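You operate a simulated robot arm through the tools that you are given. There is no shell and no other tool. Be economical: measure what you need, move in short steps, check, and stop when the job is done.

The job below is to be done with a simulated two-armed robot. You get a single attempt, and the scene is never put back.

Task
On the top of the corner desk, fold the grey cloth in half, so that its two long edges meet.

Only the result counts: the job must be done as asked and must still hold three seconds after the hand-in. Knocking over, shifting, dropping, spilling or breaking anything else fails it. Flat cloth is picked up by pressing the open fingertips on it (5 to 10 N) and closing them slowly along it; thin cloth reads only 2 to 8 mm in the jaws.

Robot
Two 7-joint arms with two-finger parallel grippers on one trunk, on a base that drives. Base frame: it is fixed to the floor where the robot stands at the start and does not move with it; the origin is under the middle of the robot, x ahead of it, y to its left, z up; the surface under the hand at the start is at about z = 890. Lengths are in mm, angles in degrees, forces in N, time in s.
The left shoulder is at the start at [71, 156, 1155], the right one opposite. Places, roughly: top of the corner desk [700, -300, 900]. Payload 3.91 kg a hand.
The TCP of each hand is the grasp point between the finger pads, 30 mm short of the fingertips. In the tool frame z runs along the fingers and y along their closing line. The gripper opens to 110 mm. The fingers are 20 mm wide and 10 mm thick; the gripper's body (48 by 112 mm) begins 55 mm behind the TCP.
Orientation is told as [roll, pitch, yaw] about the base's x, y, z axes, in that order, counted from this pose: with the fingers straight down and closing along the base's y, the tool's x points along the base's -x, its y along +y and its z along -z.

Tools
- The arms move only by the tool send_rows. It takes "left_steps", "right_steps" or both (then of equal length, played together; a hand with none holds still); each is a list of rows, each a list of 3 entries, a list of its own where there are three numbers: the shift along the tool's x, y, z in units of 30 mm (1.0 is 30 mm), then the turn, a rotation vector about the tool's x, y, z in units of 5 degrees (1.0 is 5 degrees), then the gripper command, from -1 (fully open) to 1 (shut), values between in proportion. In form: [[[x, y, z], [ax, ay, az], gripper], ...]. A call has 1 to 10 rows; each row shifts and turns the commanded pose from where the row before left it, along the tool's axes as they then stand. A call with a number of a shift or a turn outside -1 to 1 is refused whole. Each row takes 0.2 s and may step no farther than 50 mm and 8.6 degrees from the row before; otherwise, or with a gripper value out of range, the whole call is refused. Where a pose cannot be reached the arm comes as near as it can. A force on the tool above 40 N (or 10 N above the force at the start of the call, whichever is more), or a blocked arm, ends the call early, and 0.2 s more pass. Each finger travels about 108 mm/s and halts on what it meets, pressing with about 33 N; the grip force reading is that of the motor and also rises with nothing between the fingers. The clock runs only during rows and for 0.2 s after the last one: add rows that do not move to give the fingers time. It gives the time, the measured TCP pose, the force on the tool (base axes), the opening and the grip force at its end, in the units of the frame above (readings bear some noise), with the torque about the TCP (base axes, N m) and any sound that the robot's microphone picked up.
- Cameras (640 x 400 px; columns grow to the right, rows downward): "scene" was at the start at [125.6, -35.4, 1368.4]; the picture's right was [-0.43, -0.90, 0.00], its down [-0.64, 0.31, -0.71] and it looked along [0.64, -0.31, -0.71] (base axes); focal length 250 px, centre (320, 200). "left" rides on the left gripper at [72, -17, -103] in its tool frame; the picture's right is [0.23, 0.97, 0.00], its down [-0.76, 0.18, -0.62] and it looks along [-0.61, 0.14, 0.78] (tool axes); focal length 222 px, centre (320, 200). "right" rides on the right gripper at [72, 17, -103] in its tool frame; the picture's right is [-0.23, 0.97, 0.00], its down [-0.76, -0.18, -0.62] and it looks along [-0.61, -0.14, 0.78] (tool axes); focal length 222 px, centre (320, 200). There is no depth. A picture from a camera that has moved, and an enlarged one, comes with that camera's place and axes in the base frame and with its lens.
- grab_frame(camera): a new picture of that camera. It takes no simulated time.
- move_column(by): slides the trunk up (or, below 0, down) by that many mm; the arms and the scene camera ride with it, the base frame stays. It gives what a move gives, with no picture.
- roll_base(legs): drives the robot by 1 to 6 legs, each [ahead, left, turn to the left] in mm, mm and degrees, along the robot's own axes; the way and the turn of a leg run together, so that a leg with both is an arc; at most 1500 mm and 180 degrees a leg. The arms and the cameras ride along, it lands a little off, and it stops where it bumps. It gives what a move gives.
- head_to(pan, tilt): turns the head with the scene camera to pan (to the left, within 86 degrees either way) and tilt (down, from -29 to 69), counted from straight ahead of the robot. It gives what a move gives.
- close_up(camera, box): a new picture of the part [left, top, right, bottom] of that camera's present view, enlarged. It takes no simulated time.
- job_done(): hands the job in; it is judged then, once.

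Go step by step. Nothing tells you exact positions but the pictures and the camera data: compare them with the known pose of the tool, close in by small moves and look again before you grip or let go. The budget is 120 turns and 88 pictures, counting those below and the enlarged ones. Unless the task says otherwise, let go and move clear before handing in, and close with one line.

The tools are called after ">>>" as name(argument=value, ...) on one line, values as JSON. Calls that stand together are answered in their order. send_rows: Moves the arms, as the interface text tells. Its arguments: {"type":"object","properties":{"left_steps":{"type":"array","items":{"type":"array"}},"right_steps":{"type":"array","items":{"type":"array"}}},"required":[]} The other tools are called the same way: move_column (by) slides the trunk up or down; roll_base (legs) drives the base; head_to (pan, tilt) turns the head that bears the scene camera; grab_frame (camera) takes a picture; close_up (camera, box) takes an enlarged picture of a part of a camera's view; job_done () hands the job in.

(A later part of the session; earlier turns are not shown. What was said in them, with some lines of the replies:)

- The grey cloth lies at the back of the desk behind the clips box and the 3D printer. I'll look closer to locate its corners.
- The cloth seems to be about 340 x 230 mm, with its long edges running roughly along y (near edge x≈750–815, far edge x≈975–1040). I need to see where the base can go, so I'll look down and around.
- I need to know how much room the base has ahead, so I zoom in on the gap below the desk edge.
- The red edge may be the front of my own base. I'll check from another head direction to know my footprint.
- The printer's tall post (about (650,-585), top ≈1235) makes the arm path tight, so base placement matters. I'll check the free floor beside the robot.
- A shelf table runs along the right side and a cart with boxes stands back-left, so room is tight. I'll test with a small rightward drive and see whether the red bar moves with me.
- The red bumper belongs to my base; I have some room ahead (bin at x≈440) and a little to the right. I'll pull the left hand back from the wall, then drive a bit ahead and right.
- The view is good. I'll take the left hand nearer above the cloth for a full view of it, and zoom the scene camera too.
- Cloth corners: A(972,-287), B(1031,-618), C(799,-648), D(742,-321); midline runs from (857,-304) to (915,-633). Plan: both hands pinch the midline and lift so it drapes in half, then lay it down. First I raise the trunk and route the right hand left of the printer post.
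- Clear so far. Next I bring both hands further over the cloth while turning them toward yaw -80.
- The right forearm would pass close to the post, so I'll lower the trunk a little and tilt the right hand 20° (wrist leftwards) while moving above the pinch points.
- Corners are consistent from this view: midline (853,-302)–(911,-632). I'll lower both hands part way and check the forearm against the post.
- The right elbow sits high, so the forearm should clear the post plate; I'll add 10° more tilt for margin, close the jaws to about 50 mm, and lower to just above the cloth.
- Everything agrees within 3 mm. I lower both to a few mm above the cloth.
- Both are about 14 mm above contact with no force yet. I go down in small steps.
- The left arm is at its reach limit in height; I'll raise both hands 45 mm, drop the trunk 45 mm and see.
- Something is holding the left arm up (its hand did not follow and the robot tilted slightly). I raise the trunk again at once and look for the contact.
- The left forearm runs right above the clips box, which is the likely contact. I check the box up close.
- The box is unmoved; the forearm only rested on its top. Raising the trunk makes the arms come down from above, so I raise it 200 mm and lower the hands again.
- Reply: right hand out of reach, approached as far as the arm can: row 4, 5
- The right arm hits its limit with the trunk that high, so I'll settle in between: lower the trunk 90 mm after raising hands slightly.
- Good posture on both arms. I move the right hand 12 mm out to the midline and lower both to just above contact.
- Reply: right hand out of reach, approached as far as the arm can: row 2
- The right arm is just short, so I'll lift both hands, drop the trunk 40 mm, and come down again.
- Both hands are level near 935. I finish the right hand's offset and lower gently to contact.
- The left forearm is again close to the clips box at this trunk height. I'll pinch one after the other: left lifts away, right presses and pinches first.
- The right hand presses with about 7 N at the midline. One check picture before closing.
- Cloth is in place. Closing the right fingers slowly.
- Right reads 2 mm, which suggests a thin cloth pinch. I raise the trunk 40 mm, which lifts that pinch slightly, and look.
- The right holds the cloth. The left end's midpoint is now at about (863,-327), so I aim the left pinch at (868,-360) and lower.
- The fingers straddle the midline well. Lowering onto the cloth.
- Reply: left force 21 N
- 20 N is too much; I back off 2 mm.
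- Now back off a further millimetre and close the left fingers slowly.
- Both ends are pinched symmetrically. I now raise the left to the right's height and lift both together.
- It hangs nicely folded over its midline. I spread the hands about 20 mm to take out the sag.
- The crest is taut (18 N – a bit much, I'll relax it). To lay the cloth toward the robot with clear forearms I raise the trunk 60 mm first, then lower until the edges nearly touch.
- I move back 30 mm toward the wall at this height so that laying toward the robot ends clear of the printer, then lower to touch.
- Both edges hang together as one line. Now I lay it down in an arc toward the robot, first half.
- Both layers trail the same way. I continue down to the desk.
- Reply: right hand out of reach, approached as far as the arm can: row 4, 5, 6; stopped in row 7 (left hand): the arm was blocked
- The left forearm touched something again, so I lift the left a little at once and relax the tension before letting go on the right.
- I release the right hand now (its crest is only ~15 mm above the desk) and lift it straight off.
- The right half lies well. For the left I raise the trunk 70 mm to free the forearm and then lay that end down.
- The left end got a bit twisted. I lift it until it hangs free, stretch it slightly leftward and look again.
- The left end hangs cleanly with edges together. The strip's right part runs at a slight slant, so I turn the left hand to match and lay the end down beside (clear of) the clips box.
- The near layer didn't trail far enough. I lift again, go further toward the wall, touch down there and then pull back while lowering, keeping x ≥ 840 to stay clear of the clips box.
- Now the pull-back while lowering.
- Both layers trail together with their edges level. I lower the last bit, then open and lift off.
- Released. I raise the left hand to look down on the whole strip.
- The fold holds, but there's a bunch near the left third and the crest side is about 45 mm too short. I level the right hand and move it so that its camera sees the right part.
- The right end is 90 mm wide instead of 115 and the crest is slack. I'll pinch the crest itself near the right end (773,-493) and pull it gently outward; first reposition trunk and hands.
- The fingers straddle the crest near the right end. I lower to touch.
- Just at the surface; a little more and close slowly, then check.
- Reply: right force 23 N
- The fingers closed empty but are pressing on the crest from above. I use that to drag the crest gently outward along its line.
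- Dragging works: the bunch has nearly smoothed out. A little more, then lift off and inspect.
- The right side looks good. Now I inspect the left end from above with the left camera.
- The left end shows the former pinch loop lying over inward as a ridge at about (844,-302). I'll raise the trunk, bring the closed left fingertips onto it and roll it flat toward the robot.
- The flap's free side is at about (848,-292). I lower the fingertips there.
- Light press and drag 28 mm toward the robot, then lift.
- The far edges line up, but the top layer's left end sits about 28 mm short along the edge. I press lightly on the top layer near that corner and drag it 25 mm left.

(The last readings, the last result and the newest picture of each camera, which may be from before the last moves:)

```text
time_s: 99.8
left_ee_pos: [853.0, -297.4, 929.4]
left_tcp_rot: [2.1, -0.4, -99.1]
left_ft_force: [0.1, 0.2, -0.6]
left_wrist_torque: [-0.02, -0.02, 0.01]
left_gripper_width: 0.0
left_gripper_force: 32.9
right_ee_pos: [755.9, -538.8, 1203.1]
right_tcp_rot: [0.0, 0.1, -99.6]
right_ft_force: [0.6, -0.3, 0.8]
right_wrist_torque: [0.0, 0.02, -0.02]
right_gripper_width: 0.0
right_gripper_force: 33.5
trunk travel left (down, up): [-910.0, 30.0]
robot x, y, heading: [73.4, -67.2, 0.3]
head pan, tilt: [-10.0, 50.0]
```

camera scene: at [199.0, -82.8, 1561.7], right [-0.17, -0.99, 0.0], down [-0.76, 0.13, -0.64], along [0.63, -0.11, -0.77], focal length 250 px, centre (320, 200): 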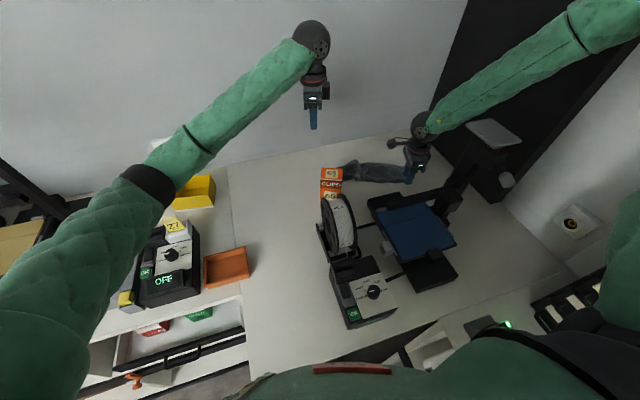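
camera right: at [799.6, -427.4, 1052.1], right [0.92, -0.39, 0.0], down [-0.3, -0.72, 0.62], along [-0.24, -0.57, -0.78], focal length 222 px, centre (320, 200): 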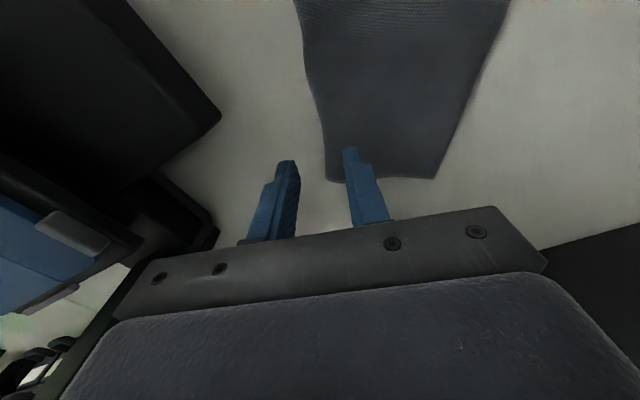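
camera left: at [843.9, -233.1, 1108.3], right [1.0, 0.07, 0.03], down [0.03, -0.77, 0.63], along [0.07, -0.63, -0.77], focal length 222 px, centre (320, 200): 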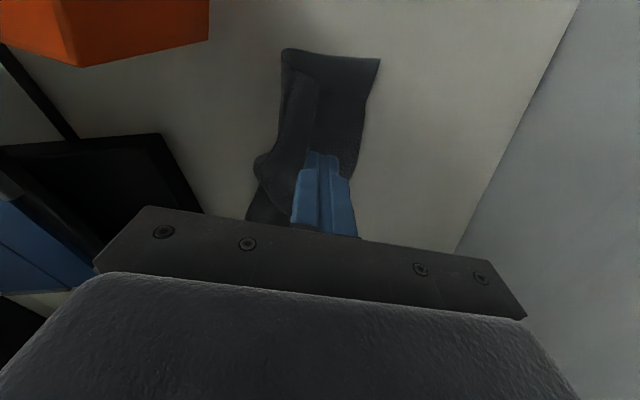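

>>> send_rows(left_steps=[[[0, 0, 0.13], [0, 0, 0], 1], [[0.2, 0, 0.02], [0, 0, 0], 1], [[0.2, 0, 0], [0, 0, 0], 1], [[0.2, 0, 0], [0, 0, 0], 1], [[0.2, 0, 0], [0, 0, 0], 1], [[0.1, 0, 0], [0, 0, 0], 1], [[0, 0, 0], [0, 0, 0], 1]])

>>> send_rows(left_steps=[[[0, 0, -0.7], [0, 0, 0], 1], [[0, 0, -1], [0, 0, 0], 1], [[0, 0, -1], [0, 0, 0], 1], [[0, 0, -1], [0, 0, 0], 1]])

>>> close_up(camera="left", box=[200, 20, 440, 240])

```text
time_s: 101.4
left_ee_pos: [857.4, -269.3, 923.9]
left_tcp_rot: [2.1, -0.4, -99.2]
left_ft_force: [1.0, -0.3, 0.3]
left_wrist_torque: [0.0, 0.0, 0.04]
left_gripper_width: 0.0
left_gripper_force: 33.6
right_ee_pos: [755.1, -539.8, 1202.7]
right_tcp_rot: [0.0, 0.2, -99.5]
right_ft_force: [-0.6, -0.8, 0.4]
right_wrist_torque: [0.01, 0.0, 0.01]
right_gripper_width: 0.0
right_gripper_force: 33.5
trunk travel left (down, up): [-910.0, 30.0]
robot x, y, heading: [69.6, -69.1, 0.6]
head pan, tilt: [-10.0, 50.0]
```

```text
time_s: 102.4
left_ee_pos: [852.8, -266.6, 1035.7]
left_tcp_rot: [1.9, -0.4, -99.2]
left_ft_force: [0.7, -0.4, -0.4]
left_wrist_torque: [0.03, 0.02, -0.01]
left_gripper_width: 0.0
left_gripper_force: 33.1
right_ee_pos: [756.3, -540.2, 1203.2]
right_tcp_rot: [0.1, 0.1, -99.6]
right_ft_force: [0.3, 0.2, -0.3]
right_wrist_torque: [0.01, 0.01, 0.0]
right_gripper_width: 0.0
right_gripper_force: 33.0
trunk travel left (down, up): [-910.0, 30.0]
robot x, y, heading: [74.6, -70.7, 0.6]
head pan, tilt: [-10.0, 50.0]
```

```text
1.82 times, centred on (320, 130) of left
camera zoom: at [845.0, -190.4, 1140.2], right [1.0, 0.07, 0.03], down [0.03, -0.77, 0.63], along [0.07, -0.63, -0.77], focal length 404 px, centre (320, 327)
```

zoom: 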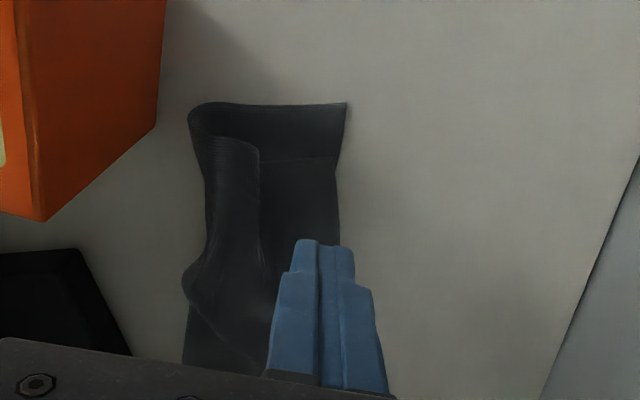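

Hardly any grip that time. I repeat with more pressure.

>>> send_rows(left_steps=[[[-0.5, 0, 0.9], [0, 0, 0], 1], [[-0.55, 0, 0.9], [0, 0, 0], 1], [[0, 0, 0.9], [0, 0, 0], 1], [[0, 0, 0.9], [0, 0, 0], 1], [[0, 0, 0.18], [0, 0, 0], 1], [[0, 0, 0], [0, 0, 0], 1]])

```text
time_s: 103.8
left_ee_pos: [852.4, -299.5, 923.8]
left_tcp_rot: [2.0, -0.4, -99.1]
left_ft_force: [-0.7, 0.0, 8.2]
left_wrist_torque: [0.02, 0.04, 0.01]
left_gripper_width: 0.0
left_gripper_force: 33.1
right_ee_pos: [754.4, -539.3, 1203.1]
right_tcp_rot: [0.0, 0.2, -99.5]
right_ft_force: [0.4, 0.5, 0.1]
right_wrist_torque: [0.03, -0.01, -0.04]
right_gripper_width: 0.0
right_gripper_force: 32.8
trunk travel left (down, up): [-910.0, 30.0]
robot x, y, heading: [74.8, -71.6, 0.6]
head pan, tilt: [-10.0, 50.0]
```

8 N now. Drag left 30 mm keeping a touch more pressure, then lift.

>>> send_rows(left_steps=[[[0.2, 0, 0.02], [0, 0, 0], 1], [[0.2, 0, 0.02], [0, 0, 0], 1], [[0.2, 0, 0.01], [0, 0, 0], 1], [[0.2, 0, 0.01], [0, 0, 0], 1], [[0.2, 0, 0], [0, 0, 0], 1]])

>>> send_rows(left_steps=[[[0, 0, -0.7], [0, 0, 0], 1], [[0, 0, -1], [0, 0, 0], 1], [[0, 0, -1], [0, 0, 0], 1], [[0, 0, -1], [0, 0, 0], 1]])

>>> close_up(camera="left", box=[200, 20, 440, 240])

```text
time_s: 105.0
left_ee_pos: [857.3, -270.8, 922.2]
left_tcp_rot: [2.1, -0.5, -99.1]
left_ft_force: [0.7, -5.5, 27.0]
left_wrist_torque: [-0.05, 0.13, 0.03]
left_gripper_width: 0.0
left_gripper_force: 33.2
right_ee_pos: [753.2, -540.2, 1206.3]
right_tcp_rot: [0.0, 0.0, -99.7]
right_ft_force: [0.1, 0.3, -0.1]
right_wrist_torque: [0.03, 0.02, -0.06]
right_gripper_width: 0.2
right_gripper_force: 32.7
trunk travel left (down, up): [-910.0, 30.0]
robot x, y, heading: [72.0, -69.1, 0.3]
head pan, tilt: [-10.0, 50.0]
```

```text
time_s: 106.0
left_ee_pos: [853.9, -267.9, 1030.2]
left_tcp_rot: [1.9, -0.4, -99.2]
left_ft_force: [-0.5, -0.2, 0.7]
left_wrist_torque: [-0.03, 0.02, -0.01]
left_gripper_width: 0.0
left_gripper_force: 32.9
right_ee_pos: [754.7, -538.8, 1202.8]
right_tcp_rot: [-0.1, 0.1, -99.6]
right_ft_force: [0.7, -0.2, 0.5]
right_wrist_torque: [0.02, 0.0, 0.02]
right_gripper_width: 0.0
right_gripper_force: 32.7
trunk travel left (down, up): [-910.0, 30.0]
robot x, y, heading: [73.6, -71.5, 0.4]
head pan, tilt: [-10.0, 50.0]
```

```text
1.82 times, centred on (320, 130) of left
camera zoom: at [845.9, -191.6, 1135.2], right [1.0, 0.07, 0.03], down [0.03, -0.77, 0.63], along [0.07, -0.63, -0.77], focal length 404 px, centre (320, 327)
```

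zoom: 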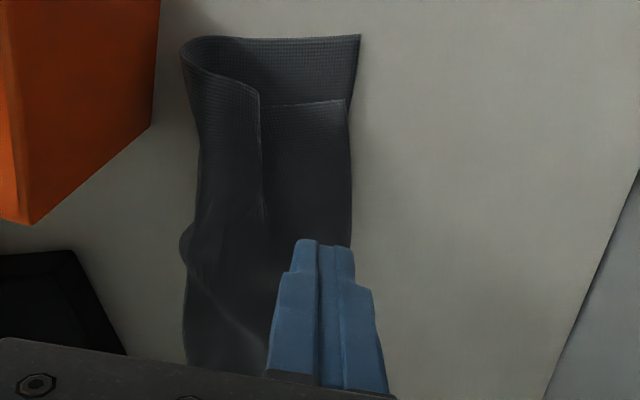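

Both layers moved together, which straightened the strip; the long edges now meet within ~5 mm crosswise, with a ~25 mm lengthwise offset at the left corner. Now that the lower layer is taut, I try one more drag of the slack top layer.

>>> send_rows(left_steps=[[[0, 0, 0.9], [0, 0, 0], 1], [[0, 0, 0.9], [0, 0, 0], 1], [[0, 0, 0.9], [0, 0, 0], 1], [[0, 0, 0.92], [0, 0, 0], 1], [[0, 0, 0], [0, 0, 0], 1], [[0.2, 0, 0], [0, 0, 0], 1], [[0.2, 0, 0], [0, 0, 0], 1], [[0.2, 0, 0], [0, 0, 0], 1], [[0.2, 0, 0], [0, 0, 0], 1]])

>>> send_rows(left_steps=[[[0, 0, -0.7], [0, 0, 0], 1], [[0, 0, -1], [0, 0, 0], 1], [[0, 0, -1], [0, 0, 0], 1], [[0, 0, -1], [0, 0, 0], 1]])

>>> close_up(camera="left", box=[200, 0, 440, 220])

```text
time_s: 108.0
left_ee_pos: [862.1, -247.6, 923.1]
left_tcp_rot: [2.0, -0.4, -99.2]
left_ft_force: [0.3, -1.9, 7.2]
left_wrist_torque: [0.0, 0.02, 0.03]
left_gripper_width: 0.1
left_gripper_force: 32.7
right_ee_pos: [754.8, -539.3, 1204.5]
right_tcp_rot: [0.0, 0.1, -99.6]
right_ft_force: [0.0, 0.7, -0.5]
right_wrist_torque: [-0.03, 0.01, 0.02]
right_gripper_width: 0.0
right_gripper_force: 32.7
trunk travel left (down, up): [-910.0, 30.0]
robot x, y, heading: [73.7, -73.5, 0.4]
head pan, tilt: [-10.0, 50.0]
```

```text
time_s: 109.0
left_ee_pos: [857.2, -243.7, 1034.2]
left_tcp_rot: [2.0, -0.4, -99.2]
left_ft_force: [-0.7, 0.3, 0.4]
left_wrist_torque: [0.01, -0.03, 0.01]
left_gripper_width: 0.2
left_gripper_force: 32.8
right_ee_pos: [755.2, -539.4, 1203.3]
right_tcp_rot: [0.0, 0.2, -99.6]
right_ft_force: [-0.1, 1.0, 0.3]
right_wrist_torque: [-0.01, 0.02, 0.0]
right_gripper_width: 0.0
right_gripper_force: 33.2
trunk travel left (down, up): [-910.0, 30.0]
robot x, y, heading: [70.3, -69.5, 0.3]
head pan, tilt: [-10.0, 50.0]
```

```text
1.82 times, centred on (320, 110) of left
camera zoom: at [848.8, -168.0, 1137.8], right [1.0, 0.07, 0.03], down [0.03, -0.77, 0.63], along [0.07, -0.63, -0.77], focal length 404 px, centre (320, 364)
```

zoom: 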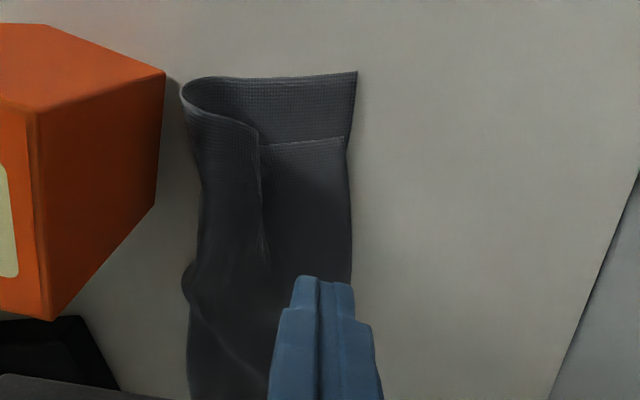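

The layers stick together, so I leave it: the long edges lie on each other and nothing else has moved. I lift clear and take a final look.

>>> send_rows(left_steps=[[[0, 0, -1], [0, 0, 0], 1], [[0, 0, -1], [0, 0, 0], 1], [[0, 0, -1], [0, 0, 0], 1], [[0.5, 0, -1], [0, 0, 0], 1], [[0.8, 0, -1], [0, 0, 0], 1], [[0.8, 0, -1], [0, 0, 0], 1]])

>>> close_up(camera="scene", box=[290, 110, 450, 230])

```text
time_s: 110.4
left_ee_pos: [863.3, -181.2, 1214.4]
left_tcp_rot: [2.0, -0.5, -99.4]
left_ft_force: [-0.4, 0.2, 0.2]
left_wrist_torque: [-0.01, 0.02, 0.02]
left_gripper_width: 0.0
left_gripper_force: 32.9
right_ee_pos: [755.1, -539.8, 1203.7]
right_tcp_rot: [0.0, 0.0, -99.6]
right_ft_force: [0.4, 0.2, -0.5]
right_wrist_torque: [-0.01, 0.0, 0.0]
right_gripper_width: 0.0
right_gripper_force: 33.2
trunk travel left (down, up): [-910.0, 30.0]
robot x, y, heading: [69.4, -66.9, 0.3]
head pan, tilt: [-10.0, 50.0]
```

```text
3.33 times, centred on (370, 170) of scene
camera zoom: at [199.6, -81.6, 1671.5], right [-0.17, -0.99, 0.0], down [-0.76, 0.13, -0.64], along [0.63, -0.11, -0.77], focal length 832 px, centre (153, 300)
```

zoom: 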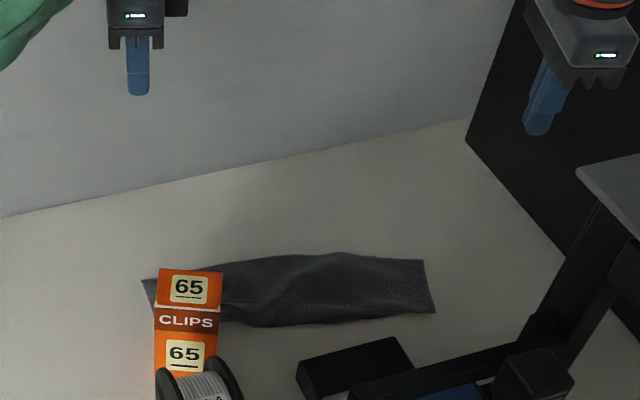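

The cloth lies folded in half as one flat strip, with both hands clear and every other object standing where it was. I hand in.

>>> job_done()

```text
The job is handed in.
```

I folded the grey cloth in half along its length and left it flat on the corner desk. Its long edges meet to within about 5 mm, but the top layer's left end sits about 25 mm short of the bottom layer's. I couldn't see the bottom layer at the right end. My left forearm pressed on the clips box two or three times while lowering, but in the last pictures it and everything else I could see looked upright and in place.
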